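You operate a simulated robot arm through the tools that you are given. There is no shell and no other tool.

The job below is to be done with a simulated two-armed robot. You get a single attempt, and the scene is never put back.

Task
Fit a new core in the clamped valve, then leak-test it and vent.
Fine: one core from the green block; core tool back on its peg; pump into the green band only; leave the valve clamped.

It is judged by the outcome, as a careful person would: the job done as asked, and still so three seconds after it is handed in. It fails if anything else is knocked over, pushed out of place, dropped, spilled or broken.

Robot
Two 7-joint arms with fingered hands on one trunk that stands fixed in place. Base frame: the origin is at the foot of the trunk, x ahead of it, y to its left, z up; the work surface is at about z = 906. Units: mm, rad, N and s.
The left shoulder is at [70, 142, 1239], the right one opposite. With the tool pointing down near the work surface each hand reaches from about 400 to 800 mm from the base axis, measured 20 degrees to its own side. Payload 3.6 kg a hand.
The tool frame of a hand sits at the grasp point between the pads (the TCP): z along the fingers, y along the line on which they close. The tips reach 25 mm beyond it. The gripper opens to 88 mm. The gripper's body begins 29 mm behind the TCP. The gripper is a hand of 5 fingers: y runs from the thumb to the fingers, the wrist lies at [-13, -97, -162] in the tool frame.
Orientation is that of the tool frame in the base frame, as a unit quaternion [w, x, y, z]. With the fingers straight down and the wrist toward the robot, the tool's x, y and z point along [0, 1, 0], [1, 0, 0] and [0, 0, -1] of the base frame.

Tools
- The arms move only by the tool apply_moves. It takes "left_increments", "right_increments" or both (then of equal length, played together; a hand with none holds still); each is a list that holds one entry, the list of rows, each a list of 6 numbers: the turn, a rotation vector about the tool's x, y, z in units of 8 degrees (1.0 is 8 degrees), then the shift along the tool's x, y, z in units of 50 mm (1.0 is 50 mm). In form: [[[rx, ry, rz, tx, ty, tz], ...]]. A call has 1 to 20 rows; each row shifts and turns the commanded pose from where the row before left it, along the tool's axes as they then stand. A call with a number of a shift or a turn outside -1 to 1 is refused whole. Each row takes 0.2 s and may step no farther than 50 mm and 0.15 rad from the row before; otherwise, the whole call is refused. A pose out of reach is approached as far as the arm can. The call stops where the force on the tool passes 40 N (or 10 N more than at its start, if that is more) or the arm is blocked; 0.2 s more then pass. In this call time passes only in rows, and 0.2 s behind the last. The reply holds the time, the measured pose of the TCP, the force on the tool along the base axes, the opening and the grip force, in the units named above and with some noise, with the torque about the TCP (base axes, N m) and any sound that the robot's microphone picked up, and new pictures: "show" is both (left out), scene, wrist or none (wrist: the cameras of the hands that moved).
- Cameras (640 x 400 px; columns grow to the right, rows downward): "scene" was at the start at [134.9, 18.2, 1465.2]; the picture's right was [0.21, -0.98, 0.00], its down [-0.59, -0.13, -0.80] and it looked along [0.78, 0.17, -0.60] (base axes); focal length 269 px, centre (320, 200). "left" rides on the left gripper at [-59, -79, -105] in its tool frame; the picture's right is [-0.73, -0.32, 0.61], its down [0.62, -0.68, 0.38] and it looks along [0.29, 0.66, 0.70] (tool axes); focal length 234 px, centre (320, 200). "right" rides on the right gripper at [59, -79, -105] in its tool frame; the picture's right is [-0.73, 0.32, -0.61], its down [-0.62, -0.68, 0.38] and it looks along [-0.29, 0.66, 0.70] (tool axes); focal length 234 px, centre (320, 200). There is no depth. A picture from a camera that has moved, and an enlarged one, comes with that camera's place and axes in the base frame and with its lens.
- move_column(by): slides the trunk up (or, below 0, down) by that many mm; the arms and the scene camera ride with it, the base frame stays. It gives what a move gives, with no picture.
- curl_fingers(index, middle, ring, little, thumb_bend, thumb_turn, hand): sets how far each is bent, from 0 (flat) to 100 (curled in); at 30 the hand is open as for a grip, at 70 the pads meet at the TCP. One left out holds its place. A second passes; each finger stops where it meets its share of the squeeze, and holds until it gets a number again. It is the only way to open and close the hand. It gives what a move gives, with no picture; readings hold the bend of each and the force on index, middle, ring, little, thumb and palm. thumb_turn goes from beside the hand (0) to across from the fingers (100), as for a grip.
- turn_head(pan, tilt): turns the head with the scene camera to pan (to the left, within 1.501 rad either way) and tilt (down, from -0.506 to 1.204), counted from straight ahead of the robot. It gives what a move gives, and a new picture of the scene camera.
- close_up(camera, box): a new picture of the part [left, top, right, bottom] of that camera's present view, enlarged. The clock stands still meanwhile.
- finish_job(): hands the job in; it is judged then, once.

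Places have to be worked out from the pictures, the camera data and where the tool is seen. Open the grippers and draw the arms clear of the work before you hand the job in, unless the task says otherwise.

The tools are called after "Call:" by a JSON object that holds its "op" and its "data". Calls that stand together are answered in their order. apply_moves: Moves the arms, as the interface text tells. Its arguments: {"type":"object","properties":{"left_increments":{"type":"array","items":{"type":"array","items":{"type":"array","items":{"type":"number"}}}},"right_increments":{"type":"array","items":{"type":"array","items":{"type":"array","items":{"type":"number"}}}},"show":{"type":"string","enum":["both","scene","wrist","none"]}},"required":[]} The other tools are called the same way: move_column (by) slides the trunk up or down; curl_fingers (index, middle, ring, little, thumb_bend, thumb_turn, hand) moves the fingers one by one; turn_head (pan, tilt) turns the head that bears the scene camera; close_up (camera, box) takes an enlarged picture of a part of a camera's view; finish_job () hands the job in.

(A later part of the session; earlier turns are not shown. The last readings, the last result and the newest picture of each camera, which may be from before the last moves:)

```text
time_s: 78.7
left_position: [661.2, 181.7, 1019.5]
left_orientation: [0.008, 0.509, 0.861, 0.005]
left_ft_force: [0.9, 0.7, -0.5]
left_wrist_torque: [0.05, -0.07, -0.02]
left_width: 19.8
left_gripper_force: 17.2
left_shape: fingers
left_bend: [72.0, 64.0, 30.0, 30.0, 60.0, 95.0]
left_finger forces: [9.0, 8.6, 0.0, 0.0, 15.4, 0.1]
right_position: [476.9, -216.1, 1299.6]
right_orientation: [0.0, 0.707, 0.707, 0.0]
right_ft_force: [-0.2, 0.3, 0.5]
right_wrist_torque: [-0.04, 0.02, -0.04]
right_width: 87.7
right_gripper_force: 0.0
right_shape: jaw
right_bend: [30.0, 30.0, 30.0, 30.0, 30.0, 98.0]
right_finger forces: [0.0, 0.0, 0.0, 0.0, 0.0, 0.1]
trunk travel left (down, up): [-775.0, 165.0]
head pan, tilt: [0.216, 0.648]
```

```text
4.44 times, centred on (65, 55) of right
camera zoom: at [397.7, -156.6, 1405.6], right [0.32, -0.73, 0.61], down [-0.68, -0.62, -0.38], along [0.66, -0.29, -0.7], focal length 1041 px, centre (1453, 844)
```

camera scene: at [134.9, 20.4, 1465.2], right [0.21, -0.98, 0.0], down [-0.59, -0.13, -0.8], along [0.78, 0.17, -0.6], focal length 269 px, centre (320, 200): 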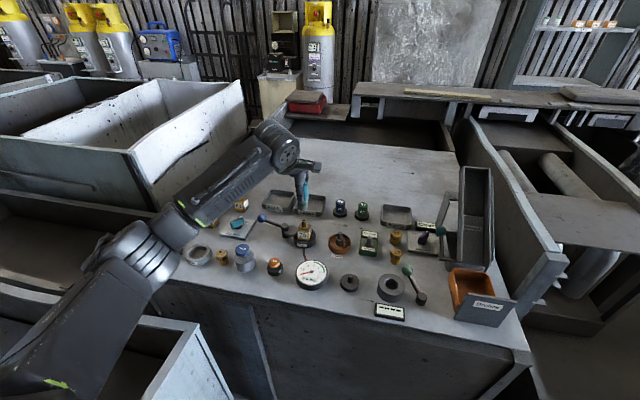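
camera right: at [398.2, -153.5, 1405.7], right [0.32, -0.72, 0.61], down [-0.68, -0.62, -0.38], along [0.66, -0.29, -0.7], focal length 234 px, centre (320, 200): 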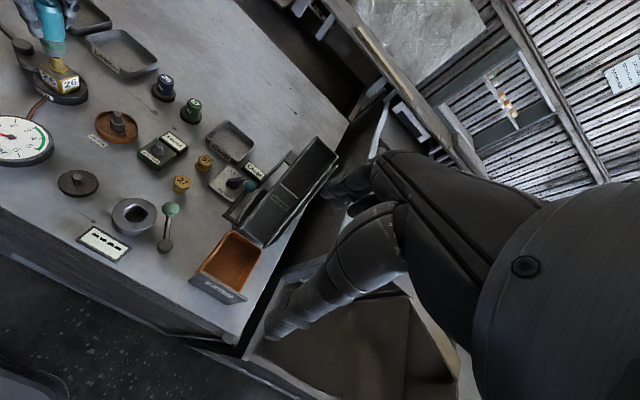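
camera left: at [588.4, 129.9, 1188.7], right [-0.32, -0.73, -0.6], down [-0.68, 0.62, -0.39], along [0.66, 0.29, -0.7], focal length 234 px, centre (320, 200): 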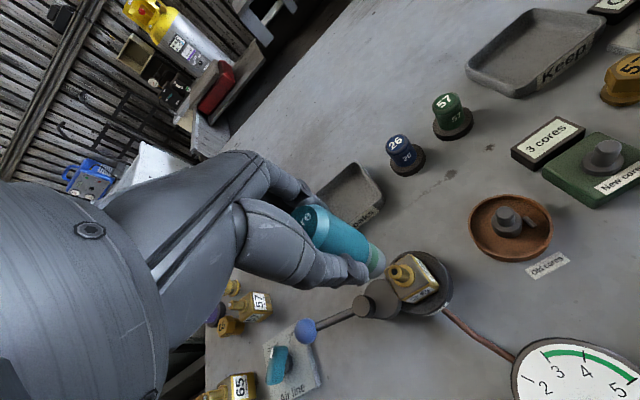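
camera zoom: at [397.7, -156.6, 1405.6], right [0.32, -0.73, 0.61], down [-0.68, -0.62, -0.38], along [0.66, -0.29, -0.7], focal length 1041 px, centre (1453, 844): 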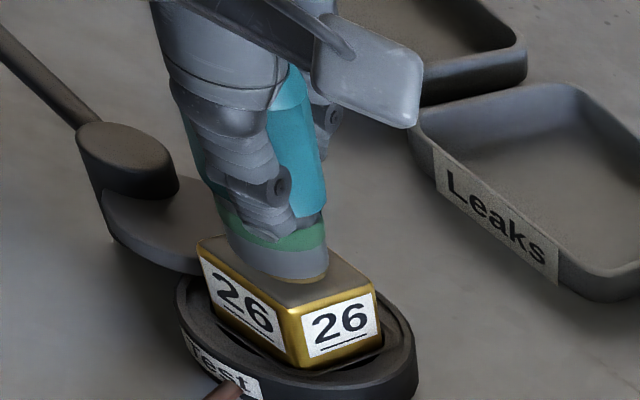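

Firm grip again. I press down to about 10–15 N and turn clockwise, checking the ring as I go.

Call:
{"op": "apply_moves", "data": {"left_increments": [[[0, 0, 0, 0, 0, 0.03], [0, 0, 0, 0, 0, 0.03], [0, 0, 1, 0, 0, 0], [0, 0, 1, 0, 0, 0], [0, 0, 1, 0, 0, 0]]], "show": "none"}}

Call:
{"op": "close_up", "data": {"camera": "right", "box": [25, 10, 105, 100]}}

Call:
{"op": "close_up", "data": {"camera": "scene", "box": [280, 190, 330, 240]}}

```text
time_s: 79.9
left_position: [661.2, 181.2, 1018.4]
left_orientation: [0.008, 0.678, 0.735, 0.007]
left_ft_force: [2.8, 1.4, 8.5]
left_wrist_torque: [0.01, -0.13, 0.06]
left_width: 19.6
left_gripper_force: 17.9
left_shape: fingers
left_bend: [73.0, 64.0, 30.0, 30.0, 61.0, 94.0]
left_finger forces: [10.8, 9.8, 0.0, 0.1, 16.0, 0.0]
right_position: [475.8, -216.6, 1300.3]
right_orientation: [0.0, 0.706, 0.708, -0.001]
right_ft_force: [0.0, -0.4, 0.1]
right_wrist_torque: [0.01, 0.02, 0.0]
right_width: 88.0
right_gripper_force: 0.0
right_shape: jaw
right_bend: [30.0, 30.0, 30.0, 30.0, 30.0, 98.0]
right_finger forces: [0.1, 0.0, 0.1, 0.0, 0.0, 0.1]
trunk travel left (down, up): [-775.0, 165.0]
head pan, tilt: [0.216, 0.648]
```

```text
4.44 times, centred on (65, 55) of right
camera zoom: at [396.4, -156.5, 1406.1], right [0.32, -0.73, 0.61], down [-0.68, -0.62, -0.38], along [0.66, -0.29, -0.7], focal length 1041 px, centre (1453, 844)
```

zoom: 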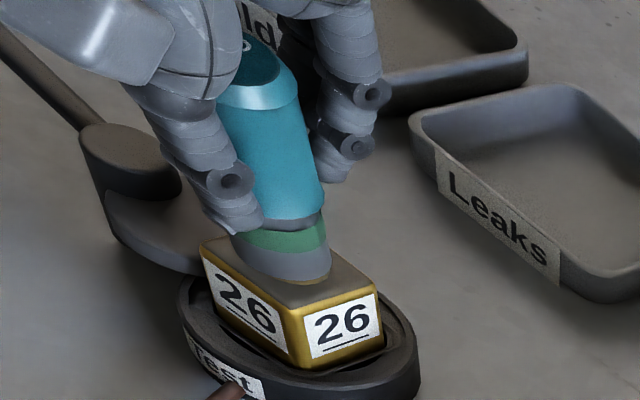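

```text
8.00 times, centred on (305, 215) of scene
camera zoom: at [134.2, 18.7, 1465.3], right [0.21, -0.98, 0.0], down [-0.59, -0.13, -0.8], along [0.78, 0.17, -0.6], focal length 2154 px, centre (440, 80)
```

zoom: 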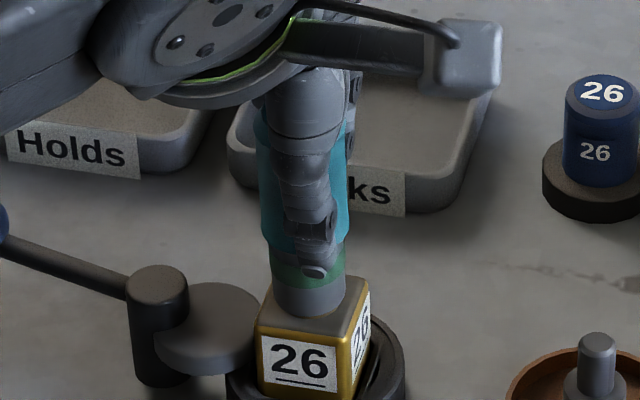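

Still green after 24° more; force 8.5 N. I press slightly more and continue turning 40°.

Call:
{"op": "apply_moves", "data": {"left_increments": [[[0, 0, 0, 0, 0, 0.03], [0, 0, 1, 0, 0, 0.01], [0, 0, 1, 0, 0, 0.01], [0, 0, 1, 0, 0, 0], [0, 0, 1, 0, 0, 0], [0, 0, 1, 0, 0, 0]]], "show": "none"}}

Call:
{"op": "close_up", "data": {"camera": "right", "box": [25, 10, 105, 100]}}

Call:
{"op": "close_up", "data": {"camera": "scene", "box": [280, 190, 330, 240]}}

```text
time_s: 81.3
left_position: [660.2, 179.7, 1015.3]
left_orientation: [0.004, 0.888, 0.459, 0.009]
left_ft_force: [9.7, 0.5, 19.3]
left_wrist_torque: [-0.01, -0.21, 0.16]
left_width: 18.5
left_gripper_force: 21.0
left_shape: fingers
left_bend: [73.0, 73.0, 30.0, 30.0, 63.0, 93.0]
left_finger forces: [11.1, 14.8, 0.0, 0.0, 16.2, 0.1]
right_position: [475.1, -217.3, 1300.9]
right_orientation: [0.0, 0.707, 0.707, 0.002]
right_ft_force: [-0.2, 0.4, 0.8]
right_wrist_torque: [-0.03, 0.0, 0.01]
right_width: 87.8
right_gripper_force: 0.1
right_shape: jaw
right_bend: [30.0, 30.0, 30.0, 30.0, 30.0, 98.0]
right_finger forces: [0.0, 0.0, 0.0, 0.1, 0.0, 0.0]
trunk travel left (down, up): [-775.0, 165.0]
head pan, tilt: [0.216, 0.648]
```

```text
4.44 times, centred on (65, 55) of right
camera zoom: at [395.9, -157.6, 1406.2], right [0.32, -0.73, 0.61], down [-0.68, -0.62, -0.38], along [0.66, -0.29, -0.7], focal length 1041 px, centre (1453, 844)
```

zoom: 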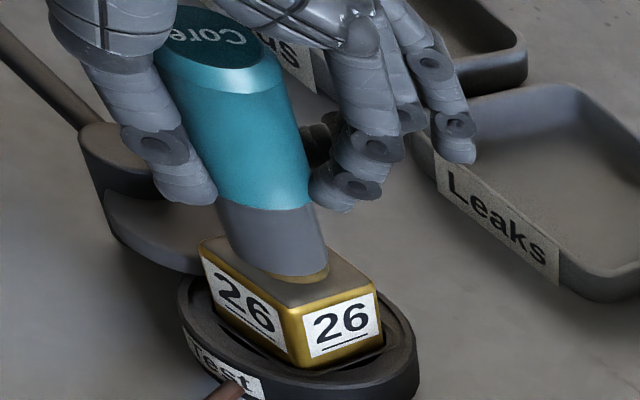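

```text
8.00 times, centred on (305, 215) of scene
camera zoom: at [133.7, 17.5, 1465.4], right [0.21, -0.98, 0.0], down [-0.59, -0.13, -0.8], along [0.78, 0.17, -0.6], focal length 2154 px, centre (440, 80)
```

zoom: 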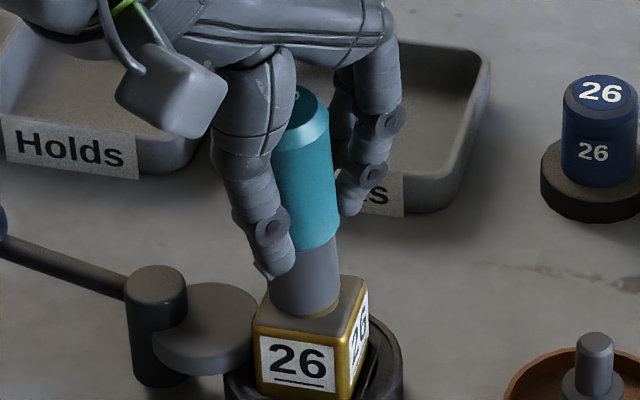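

The green ring is gone: the core has been screwed into the valve. Without turning back, I ease the side load and lift the tool straight up off the stem.

Call:
{"op": "apply_moves", "data": {"left_increments": [[[0, 0, 0, 0.023, 0.033, -0.06], [0, 0, 0, 0, 0, -0.1], [0, 0, 0, 0, 0, -0.2], [0, 0, 0, 0, 0, -0.3]]], "show": "none"}}

Call:
{"op": "close_up", "data": {"camera": "right", "box": [25, 10, 105, 100]}}

Call:
{"op": "close_up", "data": {"camera": "scene", "box": [280, 185, 330, 240]}}

```text
time_s: 82.3
left_position: [661.0, 181.3, 1046.5]
left_orientation: [0.005, 0.888, 0.46, 0.008]
left_ft_force: [0.4, -0.1, -0.5]
left_wrist_torque: [0.02, -0.01, -0.05]
left_width: 18.9
left_gripper_force: 17.9
left_shape: fingers
left_bend: [73.0, 73.0, 30.0, 30.0, 62.0, 94.0]
left_finger forces: [9.0, 12.0, 0.1, 0.0, 15.0, 0.0]
right_position: [475.8, -216.6, 1300.3]
right_orientation: [0.001, 0.708, 0.707, -0.001]
right_ft_force: [-0.1, -0.4, -0.3]
right_wrist_torque: [-0.01, 0.01, 0.01]
right_width: 87.8
right_gripper_force: 0.1
right_shape: jaw
right_bend: [30.0, 30.0, 30.0, 30.0, 30.0, 98.0]
right_finger forces: [0.0, 0.0, 0.0, 0.1, 0.0, 0.0]
trunk travel left (down, up): [-775.0, 165.0]
head pan, tilt: [0.216, 0.648]
```

```text
4.44 times, centred on (65, 55) of right
camera zoom: at [397.3, -157.0, 1405.7], right [0.32, -0.73, 0.61], down [-0.68, -0.62, -0.38], along [0.66, -0.29, -0.7], focal length 1041 px, centre (1453, 844)
```

zoom: 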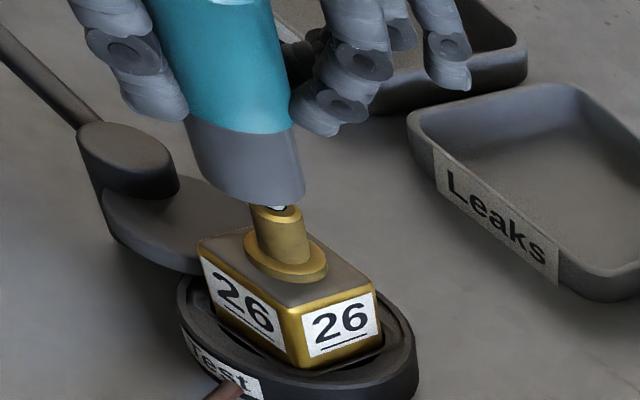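

```text
7.27 times, centred on (305, 212) of scene
camera zoom: at [135.1, 18.1, 1465.1], right [0.21, -0.98, 0.0], down [-0.59, -0.13, -0.8], along [0.78, 0.17, -0.6], focal length 1958 px, centre (429, 109)
```

zoom: 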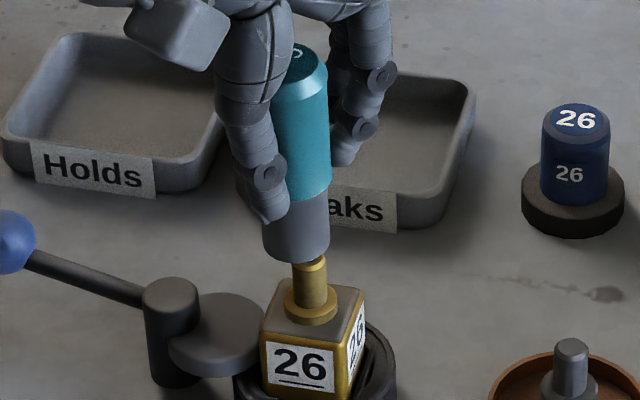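

The valve now shows the silver core pin in its stem. I lift higher and turn the hand back to yaw 0 in the air for the trip back to the peg.

Call:
{"op": "apply_moves", "data": {"left_increments": [[[0, 0, 0, 0, 0, -0.5], [0, 0, 0, 0, 0, -0.5], [0, 0, -1, 0, 0, 0], [0, 0, -1, 0, 0, 0], [0, 0, -1, 0, 0, 0], [0, 0, -1, 0, 0, 0], [0, 0, -0.35, 0, 0, 0]]], "show": "both"}}

Call:
{"op": "close_up", "data": {"camera": "right", "box": [35, 55, 85, 105]}}

Call:
{"op": "close_up", "data": {"camera": "left", "box": [290, 180, 450, 320]}}

```text
time_s: 83.9
left_position: [662.5, 180.5, 1095.9]
left_orientation: [0.007, 0.709, 0.705, 0.007]
left_ft_force: [0.1, -0.2, -0.1]
left_wrist_torque: [0.03, -0.02, 0.0]
left_width: 18.8
left_gripper_force: 17.1
left_shape: fingers
left_bend: [73.0, 73.0, 30.0, 30.0, 61.0, 94.0]
left_finger forces: [8.7, 11.4, 0.1, 0.0, 14.6, 0.0]
right_position: [476.2, -217.2, 1300.9]
right_orientation: [0.0, 0.708, 0.706, 0.0]
right_ft_force: [0.5, 0.4, 0.2]
right_wrist_torque: [-0.01, 0.0, 0.0]
right_width: 87.6
right_gripper_force: 0.1
right_shape: jaw
right_bend: [30.0, 30.0, 30.0, 30.0, 30.0, 98.0]
right_finger forces: [0.0, 0.0, 0.1, 0.1, 0.0, 0.1]
trunk travel left (down, up): [-775.0, 165.0]
head pan, tilt: [0.216, 0.648]
camera scene: at [135.1, 18.1, 1465.2], right [0.21, -0.98, 0.0], down [-0.59, -0.13, -0.8], along [0.78, 0.17, -0.6], focal length 269 px, centre (320, 200)
camera left: at [580.4, 123.5, 1199.9], right [-0.32, -0.72, -0.61], down [-0.67, 0.63, -0.4], along [0.67, 0.29, -0.68], focal length 234 px, centre (320, 200)
```

scene: 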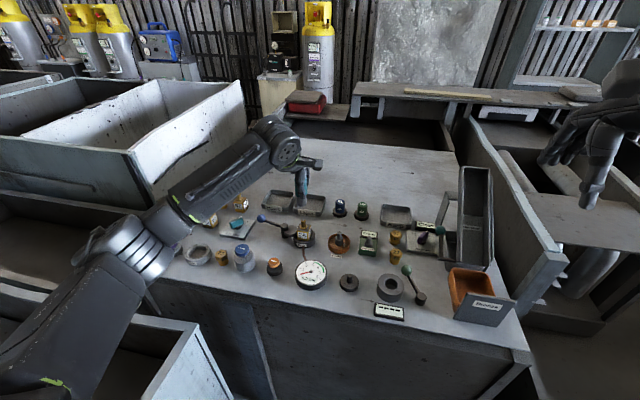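
left: 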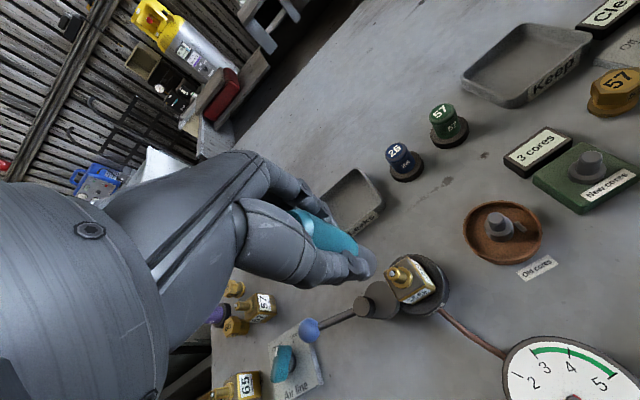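

```text
8.00 times, centred on (60, 80) of right
camera zoom: at [397.3, -157.0, 1405.7], right [0.32, -0.73, 0.61], down [-0.68, -0.62, -0.38], along [0.66, -0.29, -0.7], focal length 1873 px, centre (2400, 1160)
```

zoom: 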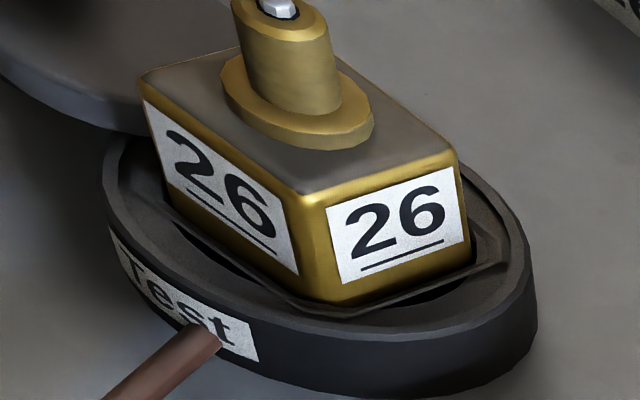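

```text
2.86 times, centred on (370, 250) of left
camera zoom: at [580.4, 123.5, 1199.9], right [-0.32, -0.72, -0.61], down [-0.67, 0.63, -0.4], along [0.67, 0.29, -0.68], focal length 669 px, centre (177, 57)
```

zoom: 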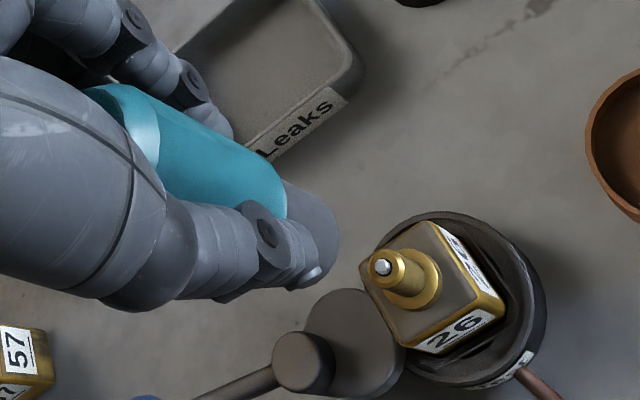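

Core seated, valve still clamped. The tool now leans slightly in the grip; I carry it above the peg (nose offset about (−4, +4) from TCP), correcting the hand's 1° residual tilt.

Call:
{"op": "apply_moves", "data": {"left_increments": [[[0.14, 0, 0, -0.75, -0.5975, 0], [0, 0, 0, -0.75, -0.5975, 0], [0, 0, 0, -0.75, -0.5975, 0], [0, 0, 0, -0.75, -0.5975, 0]]], "show": "both"}}

Call:
{"op": "close_up", "data": {"camera": "left", "box": [290, 180, 450, 320]}}

Call:
{"op": "close_up", "data": {"camera": "scene", "box": [310, 210, 390, 300]}}

Call:
{"op": "close_up", "data": {"camera": "right", "box": [30, 110, 130, 210]}}

```text
time_s: 84.9
left_position: [540.0, 29.9, 1097.4]
left_orientation: [-0.002, 0.709, 0.705, 0.001]
left_ft_force: [-0.1, -0.9, -0.8]
left_wrist_torque: [-0.02, -0.02, -0.01]
left_width: 18.9
left_gripper_force: 16.6
left_shape: fingers
left_bend: [73.0, 73.0, 30.0, 30.0, 61.0, 94.0]
left_finger forces: [8.4, 10.5, 0.1, 0.0, 14.8, 0.0]
right_position: [475.4, -219.7, 1301.6]
right_orientation: [-0.001, 0.707, 0.707, 0.0]
right_ft_force: [-0.4, 0.1, -0.7]
right_wrist_torque: [0.0, 0.01, 0.01]
right_width: 87.6
right_gripper_force: 0.0
right_shape: jaw
right_bend: [30.0, 30.0, 30.0, 30.0, 30.0, 98.0]
right_finger forces: [0.0, 0.0, 0.0, 0.1, 0.1, 0.0]
trunk travel left (down, up): [-775.0, 165.0]
head pan, tilt: [0.216, 0.648]
camera scene: at [134.2, 15.7, 1465.3], right [0.21, -0.98, 0.0], down [-0.59, -0.13, -0.8], along [0.78, 0.17, -0.6], focal length 269 px, centre (320, 200)
camera left: at [460.0, -28.7, 1202.8], right [-0.33, -0.72, -0.61], down [-0.68, 0.63, -0.38], along [0.66, 0.29, -0.7], focal length 234 px, centre (320, 200)
```

scene: 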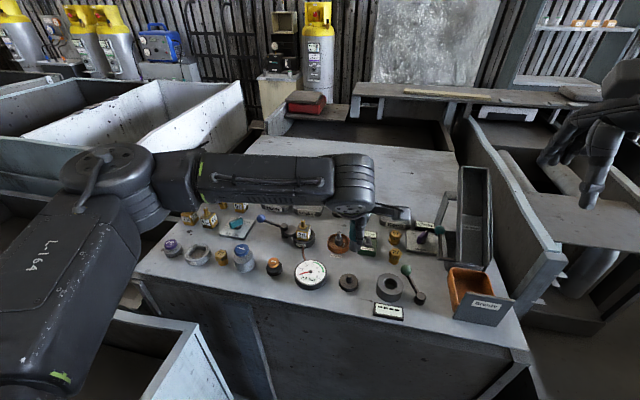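
left: 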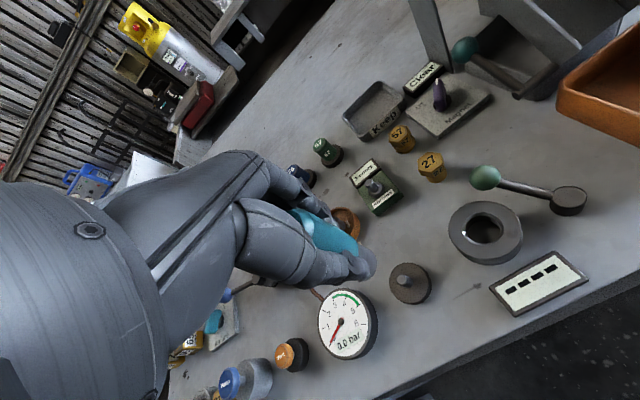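

```text
2.86 times, centred on (370, 250) of left
camera zoom: at [460.0, -28.7, 1202.8], right [-0.33, -0.72, -0.61], down [-0.68, 0.63, -0.38], along [0.66, 0.29, -0.7], focal length 669 px, centre (177, 57)
```

zoom: 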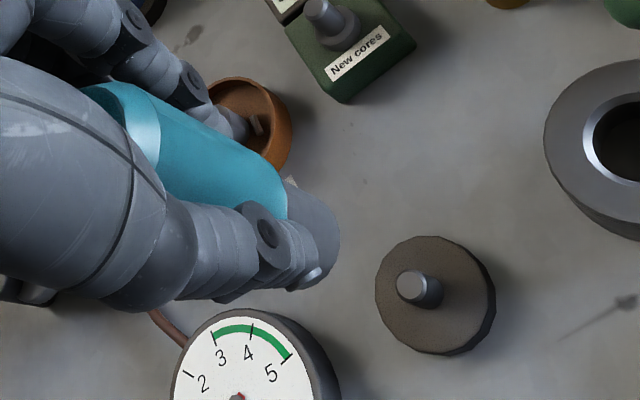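

```text
4.44 times, centred on (350, 255) of scene
camera zoom: at [134.2, 15.7, 1465.3], right [0.21, -0.98, 0.0], down [-0.59, -0.13, -0.8], along [0.78, 0.17, -0.6], focal length 1197 px, centre (187, -44)
```

zoom: 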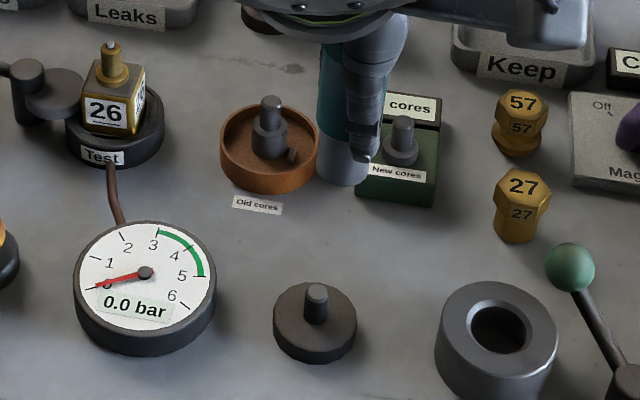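

```text
4.00 times, centred on (80, 160) of right
camera zoom: at [396.4, -159.3, 1405.7], right [0.32, -0.73, 0.61], down [-0.68, -0.62, -0.39], along [0.66, -0.29, -0.7], focal length 937 px, centre (1280, 360)
```

zoom: 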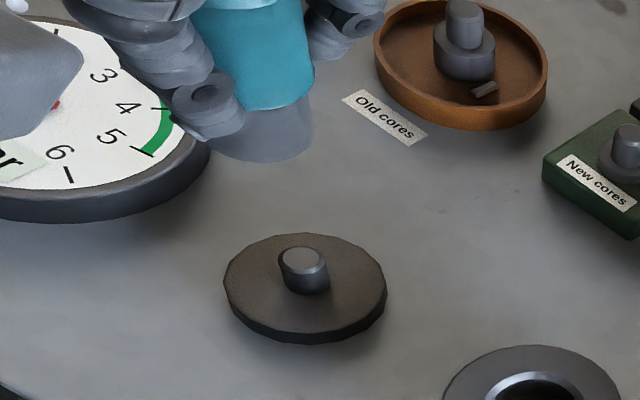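

Triangulating scene and right views, the nose end is at about (533, 29, 1042), i.e. ~(7, 5) mm short of the pin at (540, 34). I shift by that and lower 75 mm to just above the pin, then recheck.

Call:
{"op": "apply_moves", "data": {"left_increments": [[[0, 0, 0, 0.1, 0.14, 0.5], [0, 0, 0, 0, 0, 0.5], [0, 0, 0, 0, 0, 0.5]]], "show": "none"}}

Call:
{"op": "close_up", "data": {"camera": "left", "box": [290, 180, 430, 320]}}

Call:
{"op": "close_up", "data": {"camera": "scene", "box": [320, 235, 380, 300]}}

Call:
{"op": "close_up", "data": {"camera": "right", "box": [40, 130, 110, 210]}}

```text
time_s: 85.7
left_position: [546.3, 37.4, 1020.9]
left_orientation: [-0.001, 0.709, 0.706, -0.001]
left_ft_force: [0.5, -0.2, -0.1]
left_wrist_torque: [0.04, -0.02, 0.01]
left_width: 18.7
left_gripper_force: 16.8
left_shape: fingers
left_bend: [73.0, 73.0, 30.0, 30.0, 61.0, 94.0]
left_finger forces: [8.3, 10.2, 0.0, 0.0, 14.5, 0.0]
right_position: [476.9, -217.5, 1300.6]
right_orientation: [0.0, 0.707, 0.707, 0.0]
right_ft_force: [-0.3, 0.4, -0.3]
right_wrist_torque: [-0.02, 0.0, -0.01]
right_width: 87.7
right_gripper_force: 0.0
right_shape: jaw
right_bend: [30.0, 30.0, 30.0, 30.0, 30.0, 98.0]
right_finger forces: [0.1, 0.0, 0.1, 0.0, 0.0, 0.1]
trunk travel left (down, up): [-775.0, 165.0]
head pan, tilt: [0.216, 0.648]
```

```text
2.86 times, centred on (360, 250) of left
camera zoom: at [468.6, -20.4, 1126.6], right [-0.33, -0.72, -0.61], down [-0.68, 0.63, -0.38], along [0.66, 0.29, -0.7], focal length 669 px, centre (206, 57)
```

zoom: 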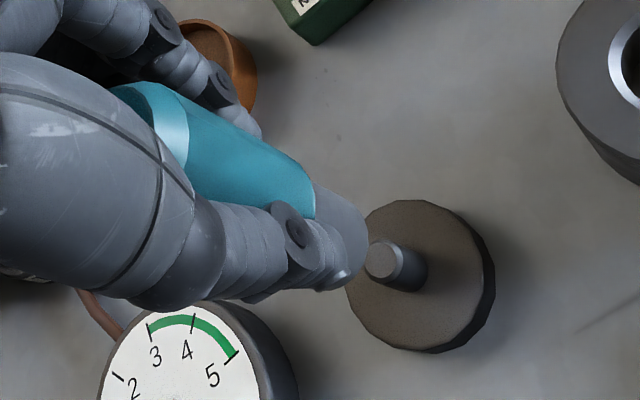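

```text
6.15 times, centred on (350, 268) of scene
camera zoom: at [135.4, 18.5, 1465.2], right [0.21, -0.98, 0.0], down [-0.59, -0.13, -0.8], along [0.78, 0.17, -0.6], focal length 1657 px, centre (135, -215)
```

zoom: 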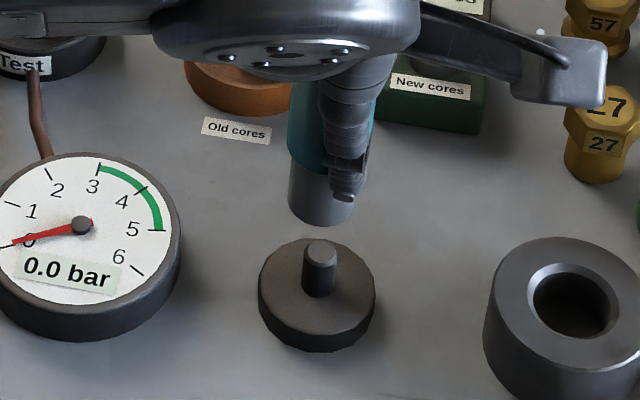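

```text
5.00 times, centred on (75, 170) of right
camera zoom: at [397.5, -156.6, 1405.7], right [0.32, -0.73, 0.61], down [-0.68, -0.62, -0.38], along [0.66, -0.29, -0.7], focal length 1171 px, centre (1545, 350)
```

zoom: 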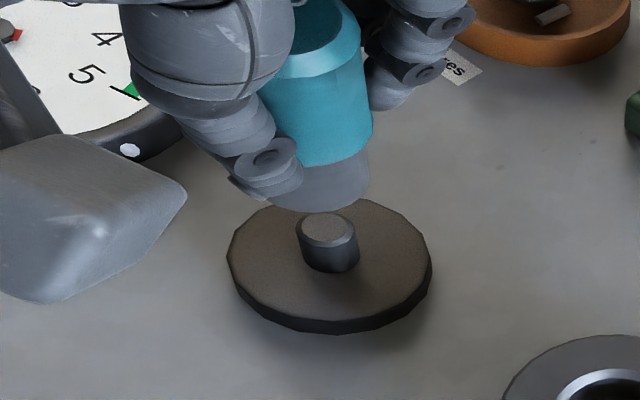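

The nose end is now near (541, 37, 968): about 2.5 mm too far left of the pin. I correct that and lower 20 mm.

Call:
{"op": "apply_moves", "data": {"left_increments": [[[0, 0, 0, -0.05, -0.006, 0.2], [0, 0, 0, 0, 0, 0.2]]], "show": "none"}}

Call:
{"op": "close_up", "data": {"camera": "scene", "box": [320, 235, 380, 300]}}

Call:
{"op": "close_up", "data": {"camera": "right", "box": [40, 130, 110, 210]}}

```text
time_s: 86.3
left_position: [547.2, 34.7, 1000.8]
left_orientation: [0.0, 0.71, 0.704, -0.001]
left_ft_force: [0.8, -0.1, 0.5]
left_wrist_torque: [-0.01, 0.01, -0.03]
left_width: 18.6
left_gripper_force: 16.5
left_shape: fingers
left_bend: [73.0, 73.0, 30.0, 30.0, 61.0, 94.0]
left_finger forces: [8.5, 10.3, 0.1, 0.1, 14.6, 0.0]
right_position: [477.3, -217.2, 1300.0]
right_orientation: [0.0, 0.707, 0.707, 0.001]
right_ft_force: [-0.5, 0.1, 0.0]
right_wrist_torque: [0.04, -0.04, 0.0]
right_width: 87.7
right_gripper_force: 0.1
right_shape: jaw
right_bend: [30.0, 30.0, 30.0, 30.0, 30.0, 98.0]
right_finger forces: [0.0, 0.0, 0.0, 0.0, 0.0, 0.1]
trunk travel left (down, up): [-775.0, 165.0]
head pan, tilt: [0.216, 0.648]
```

```text
6.15 times, centred on (350, 268) of scene
camera zoom: at [135.4, 18.4, 1465.1], right [0.21, -0.98, 0.0], down [-0.59, -0.13, -0.8], along [0.78, 0.17, -0.6], focal length 1657 px, centre (135, -215)
```

zoom: 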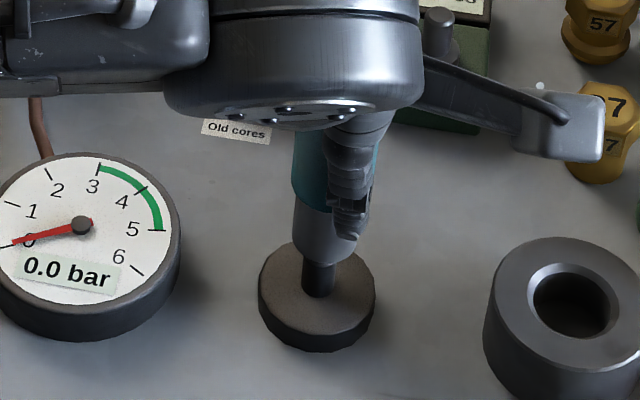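

```text
5.00 times, centred on (75, 170) of right
camera zoom: at [397.6, -156.7, 1405.7], right [0.32, -0.73, 0.61], down [-0.68, -0.62, -0.38], along [0.66, -0.29, -0.7], focal length 1171 px, centre (1545, 350)
```

zoom: 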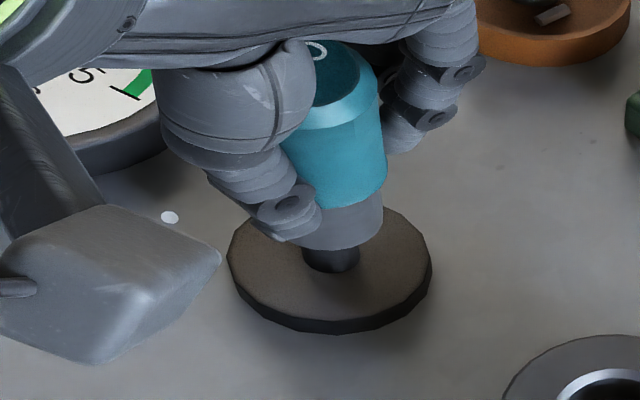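

Now concentric within ~1 mm in both views. I lower onto the pin in small steps.

Call:
{"op": "apply_moves", "data": {"left_increments": [[[0, 0, 0, 0, 0, 0.1], [0, 0, 0, 0, 0, 0.1], [0, 0, 0, 0, 0, 0.1], [0, 0, 0, 0, 0, 0.1], [0, 0, 0, 0, 0, 0.08]]], "show": "none"}}

Call:
{"op": "close_up", "data": {"camera": "scene", "box": [320, 235, 380, 300]}}

Call:
{"op": "close_up", "data": {"camera": "right", "box": [40, 130, 110, 210]}}

```text
time_s: 87.5
left_position: [548.2, 34.1, 976.8]
left_orientation: [-0.001, 0.71, 0.705, 0.0]
left_ft_force: [-0.3, -0.3, -1.1]
left_wrist_torque: [0.02, -0.01, -0.02]
left_width: 18.2
left_gripper_force: 16.6
left_shape: fingers
left_bend: [73.0, 73.0, 30.0, 30.0, 61.0, 94.0]
left_finger forces: [8.2, 10.3, 0.0, 0.0, 14.5, 0.0]
right_position: [476.5, -216.8, 1299.8]
right_orientation: [0.0, 0.707, 0.707, -0.001]
right_ft_force: [0.1, 0.4, -0.2]
right_wrist_torque: [0.01, -0.01, 0.01]
right_width: 87.7
right_gripper_force: 0.0
right_shape: jaw
right_bend: [30.0, 30.0, 30.0, 30.0, 30.0, 98.0]
right_finger forces: [0.1, 0.0, 0.0, 0.1, 0.1, 0.0]
trunk travel left (down, up): [-775.0, 165.0]
head pan, tilt: [0.216, 0.648]
```

```text
6.15 times, centred on (350, 268) of scene
camera zoom: at [135.1, 18.1, 1465.2], right [0.21, -0.98, 0.0], down [-0.59, -0.13, -0.8], along [0.78, 0.17, -0.6], focal length 1657 px, centre (135, -215)
```

zoom: 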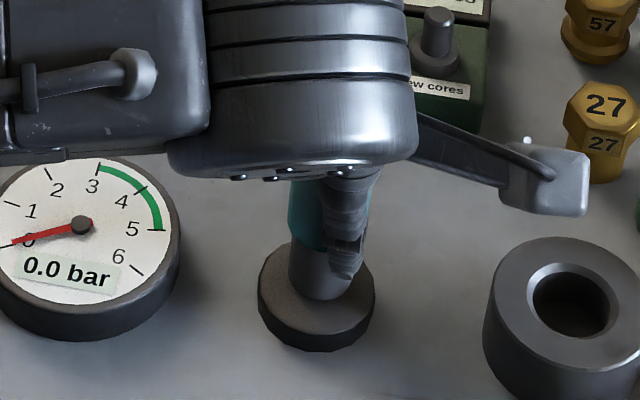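

```text
5.00 times, centred on (75, 170) of right
camera zoom: at [397.3, -156.9, 1405.7], right [0.32, -0.73, 0.61], down [-0.68, -0.62, -0.38], along [0.66, -0.29, -0.7], focal length 1171 px, centre (1545, 350)
```

zoom: 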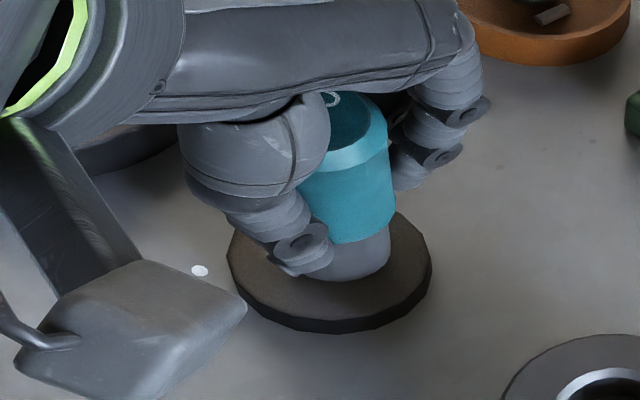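

Pin is inside the nose with no side force; a few mm remain to the disc. I lower until light contact.

Call:
{"op": "apply_moves", "data": {"left_increments": [[[0, 0, 0, 0, 0, 0.05], [0, 0, 0, 0, 0, 0.05], [0, 0, 0, 0, 0, 0.05]]], "show": "none"}}

Call:
{"op": "close_up", "data": {"camera": "right", "box": [40, 130, 110, 210]}}

```text
time_s: 88.3
left_position: [548.4, 33.1, 971.7]
left_orientation: [0.001, 0.709, 0.705, 0.001]
left_ft_force: [2.1, -0.1, 13.6]
left_wrist_torque: [-0.08, -0.01, -0.01]
left_width: 18.2
left_gripper_force: 18.1
left_shape: fingers
left_bend: [73.0, 73.0, 30.0, 30.0, 61.0, 94.0]
left_finger forces: [9.3, 11.0, 0.0, 0.1, 16.1, 0.1]
right_position: [475.0, -217.4, 1300.6]
right_orientation: [0.001, 0.708, 0.707, 0.001]
right_ft_force: [0.4, -0.3, 0.2]
right_wrist_torque: [0.01, -0.02, 0.02]
right_width: 87.7
right_gripper_force: 0.0
right_shape: jaw
right_bend: [30.0, 30.0, 30.0, 30.0, 30.0, 98.0]
right_finger forces: [0.0, 0.0, 0.0, 0.1, 0.0, 0.1]
trunk travel left (down, up): [-775.0, 165.0]
head pan, tilt: [0.216, 0.648]
```

```text
5.00 times, centred on (75, 170) of right
camera zoom: at [395.5, -156.9, 1406.6], right [0.32, -0.73, 0.61], down [-0.68, -0.62, -0.38], along [0.66, -0.29, -0.7], focal length 1171 px, centre (1545, 350)
```

zoom: 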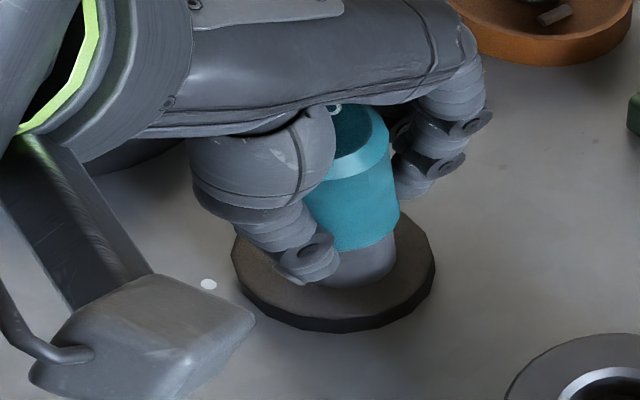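

Seated on the disc (13.6 N). I ease off 1 mm and open the hand.

Call:
{"op": "apply_moves", "data": {"left_increments": [[[0, 0, 0, 0, 0, -0.03]]], "show": "none"}}

Call:
{"op": "curl_fingers", "data": {"hand": "left", "index": 45, "middle": 45, "thumb_bend": 40}}

Call:
{"op": "curl_fingers", "data": {"hand": "left", "index": 30, "middle": 30, "thumb_bend": 30}}

Call:
{"op": "close_up", "data": {"camera": "right", "box": [40, 130, 110, 210]}}

Call:
{"op": "close_up", "data": {"camera": "left", "box": [220, 130, 440, 350]}}

```text
time_s: 88.7
left_position: [548.6, 34.0, 971.5]
left_orientation: [0.0, 0.71, 0.704, 0.0]
left_ft_force: [3.1, 0.5, 11.1]
left_wrist_torque: [-0.07, -0.07, -0.01]
left_width: 18.2
left_gripper_force: 18.5
left_shape: fingers
left_bend: [73.0, 73.0, 30.0, 30.0, 61.0, 94.0]
left_finger forces: [9.6, 11.7, 0.1, 0.1, 16.0, 0.0]
right_position: [475.5, -217.2, 1300.9]
right_orientation: [0.001, 0.708, 0.707, 0.0]
right_ft_force: [-0.7, 0.1, 0.7]
right_wrist_torque: [-0.05, 0.0, -0.01]
right_width: 87.8
right_gripper_force: 0.0
right_shape: jaw
right_bend: [30.0, 30.0, 30.0, 30.0, 30.0, 98.0]
right_finger forces: [0.1, 0.0, 0.0, 0.0, 0.0, 0.1]
trunk travel left (down, up): [-775.0, 165.0]
head pan, tilt: [0.216, 0.648]
```

```text
time_s: 89.7
left_position: [548.6, 34.6, 970.9]
left_orientation: [-0.001, 0.709, 0.705, 0.0]
left_ft_force: [0.5, 0.0, -0.1]
left_wrist_torque: [0.02, 0.02, 0.0]
left_width: 58.0
left_gripper_force: 0.2
left_shape: fingers
left_bend: [45.0, 45.0, 30.0, 30.0, 40.0, 97.0]
left_finger forces: [0.0, 0.0, 0.1, 0.1, 0.1, 0.1]
right_position: [476.3, -218.0, 1300.3]
right_orientation: [0.0, 0.707, 0.707, 0.0]
right_ft_force: [0.5, -1.2, 0.2]
right_wrist_torque: [-0.01, 0.03, 0.01]
right_width: 87.8
right_gripper_force: 0.0
right_shape: jaw
right_bend: [30.0, 30.0, 30.0, 30.0, 30.0, 98.0]
right_finger forces: [0.0, 0.0, 0.1, 0.0, 0.1, 0.1]
trunk travel left (down, up): [-775.0, 165.0]
head pan, tilt: [0.216, 0.648]
```

```text
time_s: 90.7
left_position: [548.7, 33.8, 970.4]
left_orientation: [-0.001, 0.709, 0.705, 0.0]
left_ft_force: [0.0, -0.3, 0.3]
left_wrist_torque: [0.0, -0.01, 0.0]
left_width: 84.5
left_gripper_force: 0.0
left_shape: fingers
left_bend: [30.0, 30.0, 30.0, 30.0, 30.0, 97.0]
left_finger forces: [0.1, 0.0, 0.0, 0.0, 0.1, 0.0]
right_position: [476.2, -216.7, 1301.1]
right_orientation: [0.0, 0.707, 0.707, 0.001]
right_ft_force: [-0.1, -0.3, -0.6]
right_wrist_torque: [-0.02, 0.01, -0.02]
right_width: 87.9
right_gripper_force: 0.1
right_shape: jaw
right_bend: [30.0, 30.0, 30.0, 30.0, 30.0, 98.0]
right_finger forces: [0.1, 0.0, 0.1, 0.1, 0.1, 0.0]
trunk travel left (down, up): [-775.0, 165.0]
head pan, tilt: [0.216, 0.648]
```

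```text
5.00 times, centred on (75, 170) of right
camera zoom: at [397.1, -157.0, 1405.8], right [0.32, -0.73, 0.61], down [-0.68, -0.62, -0.38], along [0.66, -0.29, -0.7], focal length 1171 px, centre (1545, 350)
```

zoom: 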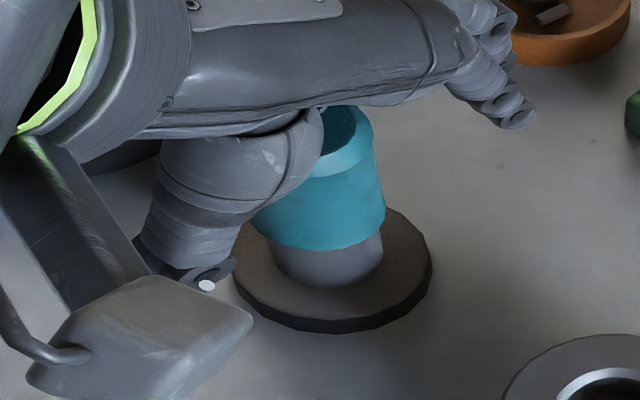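

```text
1.82 times, centred on (330, 240) of left
camera zoom: at [468.7, -23.5, 1076.1], right [-0.33, -0.72, -0.61], down [-0.68, 0.63, -0.38], along [0.66, 0.29, -0.7], focal length 426 px, centre (302, 127)
```

zoom: 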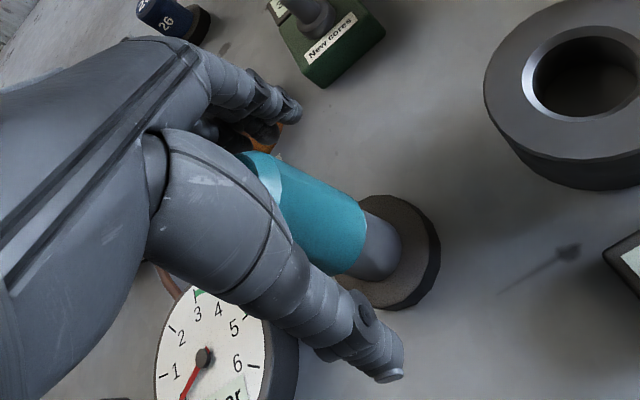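

The tool stands on its peg. I centre the hand around it (8 mm toward the robot) and withdraw straight up.

Call:
{"op": "apply_moves", "data": {"left_increments": [[[0, 0, 0, 0, -0.14, 0], [0, 0, 0, 0, 0, -0.4], [0, 0, 0, 0, 0, -0.6], [0, 0, 0, 0, 0, -0.8], [0, 0, 0, 0, 0, -0.8]]], "show": "both"}}

Call:
{"op": "close_up", "data": {"camera": "scene", "box": [260, 190, 420, 310]}}

Call:
{"op": "close_up", "data": {"camera": "right", "box": [40, 120, 120, 210]}}

```text
time_s: 91.9
left_position: [540.9, 33.8, 1100.2]
left_orientation: [-0.001, 0.71, 0.705, 0.0]
left_ft_force: [-0.4, 0.1, -0.3]
left_wrist_torque: [0.03, 0.0, 0.03]
left_width: 84.4
left_gripper_force: 0.0
left_shape: fingers
left_bend: [30.0, 30.0, 30.0, 30.0, 30.0, 97.0]
left_finger forces: [0.0, 0.0, 0.0, 0.0, 0.0, 0.1]
right_position: [476.2, -216.9, 1300.6]
right_orientation: [0.0, 0.707, 0.707, 0.0]
right_ft_force: [0.2, 1.6, 0.1]
right_wrist_torque: [0.0, 0.02, -0.01]
right_width: 87.7
right_gripper_force: 0.1
right_shape: jaw
right_bend: [30.0, 30.0, 30.0, 30.0, 30.0, 98.0]
right_finger forces: [0.0, 0.0, 0.0, 0.0, 0.1, 0.0]
trunk travel left (down, up): [-775.0, 165.0]
head pan, tilt: [0.216, 0.648]
camera scene: at [134.0, 17.6, 1465.2], right [0.21, -0.98, 0.0], down [-0.59, -0.13, -0.8], along [0.78, 0.17, -0.6], focal length 269 px, centre (320, 200)
camera left: at [461.0, -23.9, 1206.0], right [-0.33, -0.72, -0.61], down [-0.68, 0.63, -0.38], along [0.66, 0.29, -0.7], focal length 234 px, centre (320, 200)
```

scene: 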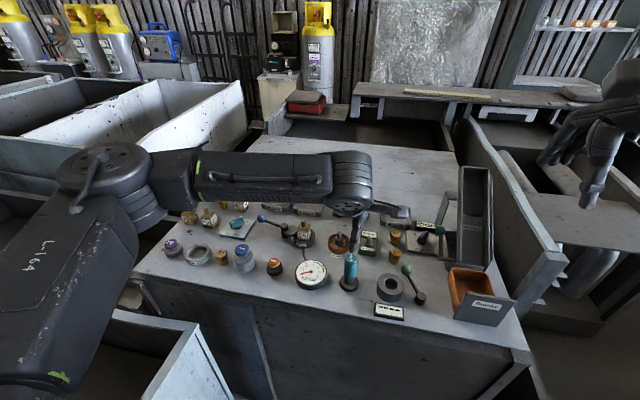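
left: 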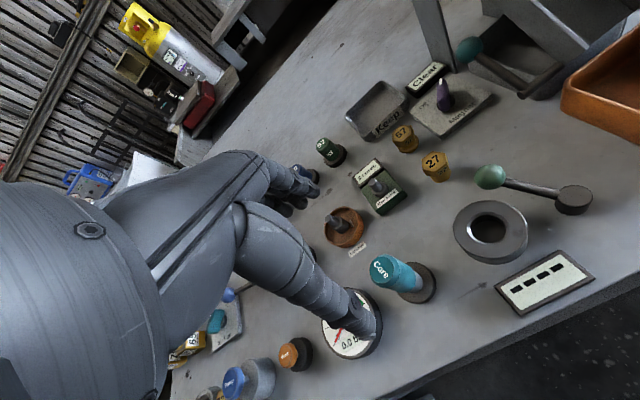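

```text
3.33 times, centred on (340, 250) of scene
camera zoom: at [134.0, 17.6, 1465.2], right [0.21, -0.98, 0.0], down [-0.59, -0.13, -0.8], along [0.78, 0.17, -0.6], focal length 898 px, centre (253, 33)
```

zoom: 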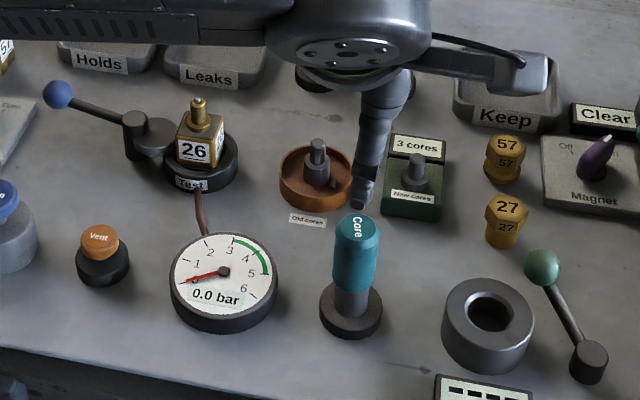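

```text
4.44 times, centred on (80, 165) of right
camera zoom: at [396.2, -157.5, 1405.9], right [0.32, -0.73, 0.61], down [-0.68, -0.62, -0.38], along [0.66, -0.29, -0.7], focal length 1041 px, centre (1387, 356)
```

zoom: 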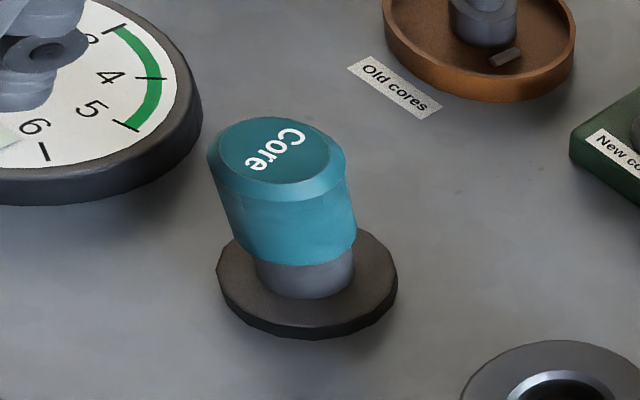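

The core tool is back upright on its peg and the gauge reads 0.0 bar. Next the pump: I judge its blue button at about (548, 310, top 956); I move above it and make a closed fingertip (ring/little curled away).

Call:
{"op": "apply_moves", "data": {"left_increments": [[[0, 0, 0, 0.92, 0.023, 0.03], [0, 0, 0, 0.92, 0.023, 0.03], [0, 0, 0, 0.92, 0.023, 0.03], [0, 0, 0, 0.92, 0.023, 0.03], [0, 0, 0, 0.92, 0.023, 0.03], [0, 0, 0, 0.92, 0.023, 0.03]]], "show": "none"}}

Call:
{"op": "curl_fingers", "data": {"hand": "left", "index": 68, "middle": 68, "ring": 100, "little": 100, "thumb_bend": 68}}

Call:
{"op": "apply_moves", "data": {"left_increments": [[[0, 0, 0, 0, 0, 0.1]]], "show": "both"}}

Call:
{"op": "close_up", "data": {"camera": "left", "box": [220, 130, 440, 350]}}

Call:
{"op": "close_up", "data": {"camera": "scene", "box": [180, 180, 320, 300]}}

```text
time_s: 93.3
left_position: [550.2, 313.2, 1090.8]
left_orientation: [0.0, 0.71, 0.704, 0.0]
left_ft_force: [-0.4, 0.4, -0.4]
left_wrist_torque: [-0.01, -0.02, 0.0]
left_width: 84.4
left_gripper_force: 0.0
left_shape: fingers
left_bend: [30.0, 30.0, 30.0, 30.0, 30.0, 97.0]
left_finger forces: [0.0, 0.0, 0.0, 0.0, 0.0, 0.0]
right_position: [476.2, -216.3, 1301.7]
right_orientation: [0.0, 0.707, 0.707, 0.0]
right_ft_force: [-0.3, -0.3, 0.8]
right_wrist_torque: [0.01, 0.01, 0.01]
right_width: 87.6
right_gripper_force: 0.0
right_shape: jaw
right_bend: [30.0, 30.0, 30.0, 30.0, 30.0, 98.0]
right_finger forces: [0.0, 0.0, 0.1, 0.1, 0.0, 0.1]
trunk travel left (down, up): [-775.0, 165.0]
head pan, tilt: [0.216, 0.648]
```

```text
time_s: 94.3
left_position: [549.9, 311.2, 1092.0]
left_orientation: [-0.001, 0.709, 0.705, -0.001]
left_ft_force: [0.5, -0.1, 0.5]
left_wrist_torque: [0.01, -0.04, 0.01]
left_width: 3.1
left_gripper_force: 0.0
left_shape: fingers
left_bend: [68.0, 68.0, 100.0, 100.0, 68.0, 97.0]
left_finger forces: [0.1, 0.1, 0.1, 0.0, 0.0, 0.0]
right_position: [477.0, -217.2, 1300.5]
right_orientation: [0.0, 0.707, 0.707, 0.0]
right_ft_force: [0.0, -0.5, 0.7]
right_wrist_torque: [0.01, -0.03, 0.0]
right_width: 87.7
right_gripper_force: 0.0
right_shape: jaw
right_bend: [30.0, 30.0, 30.0, 30.0, 30.0, 98.0]
right_finger forces: [0.1, 0.0, 0.0, 0.1, 0.1, 0.0]
trunk travel left (down, up): [-775.0, 165.0]
head pan, tilt: [0.216, 0.648]
```

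```text
time_s: 94.7
left_position: [551.4, 311.8, 1087.7]
left_orientation: [0.0, 0.709, 0.705, 0.0]
left_ft_force: [-0.6, 0.0, -0.9]
left_wrist_torque: [0.01, 0.01, 0.0]
left_width: 3.3
left_gripper_force: 0.2
left_shape: fingers
left_bend: [68.0, 68.0, 100.0, 100.0, 68.0, 97.0]
left_finger forces: [0.0, 0.0, 0.0, 0.0, 0.0, 0.0]
right_position: [476.5, -217.3, 1301.1]
right_orientation: [0.001, 0.707, 0.707, 0.0]
right_ft_force: [-0.7, 1.3, -0.8]
right_wrist_torque: [0.0, 0.01, 0.0]
right_width: 88.0
right_gripper_force: 0.1
right_shape: jaw
right_bend: [30.0, 30.0, 30.0, 30.0, 30.0, 98.0]
right_finger forces: [0.1, 0.0, 0.0, 0.0, 0.0, 0.1]
trunk travel left (down, up): [-775.0, 165.0]
head pan, tilt: [0.216, 0.648]
camera scene: at [135.0, 18.1, 1465.2], right [0.21, -0.98, 0.0], down [-0.59, -0.13, -0.8], along [0.78, 0.17, -0.6], focal length 269 px, centre (320, 200)
camera left: at [471.1, 253.3, 1191.9], right [-0.33, -0.72, -0.61], down [-0.68, 0.63, -0.38], along [0.66, 0.29, -0.7], focal length 234 px, centre (320, 200)
```

scene: 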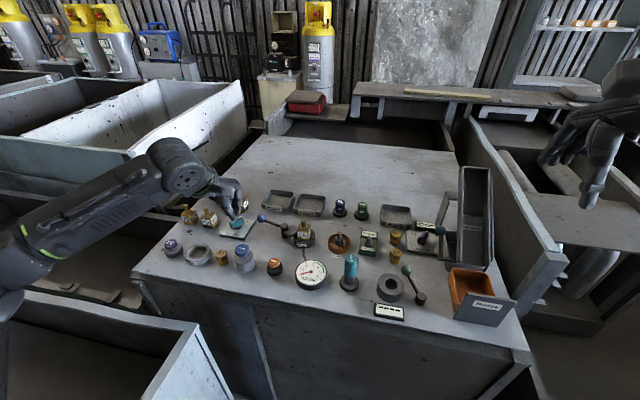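
left: 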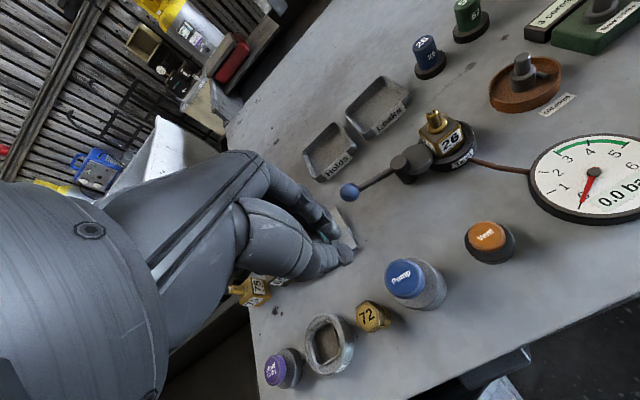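

```text
1.82 times, centred on (330, 240) of left
camera zoom: at [471.1, 253.3, 1191.9], right [-0.33, -0.72, -0.61], down [-0.68, 0.63, -0.38], along [0.66, 0.29, -0.7], focal length 426 px, centre (302, 127)
```

zoom: 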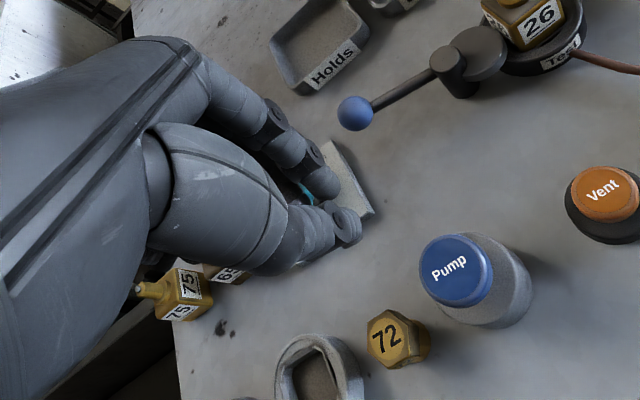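

```text
3.33 times, centred on (250, 240) of scene
camera zoom: at [135.0, 18.1, 1465.2], right [0.21, -0.98, 0.0], down [-0.59, -0.13, -0.8], along [0.78, 0.17, -0.6], focal length 898 px, centre (553, 67)
```

zoom: 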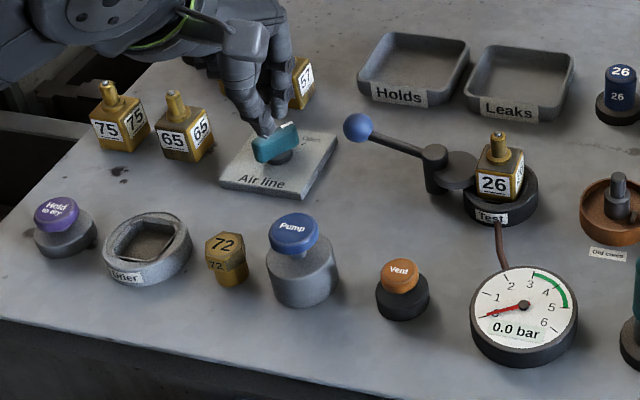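

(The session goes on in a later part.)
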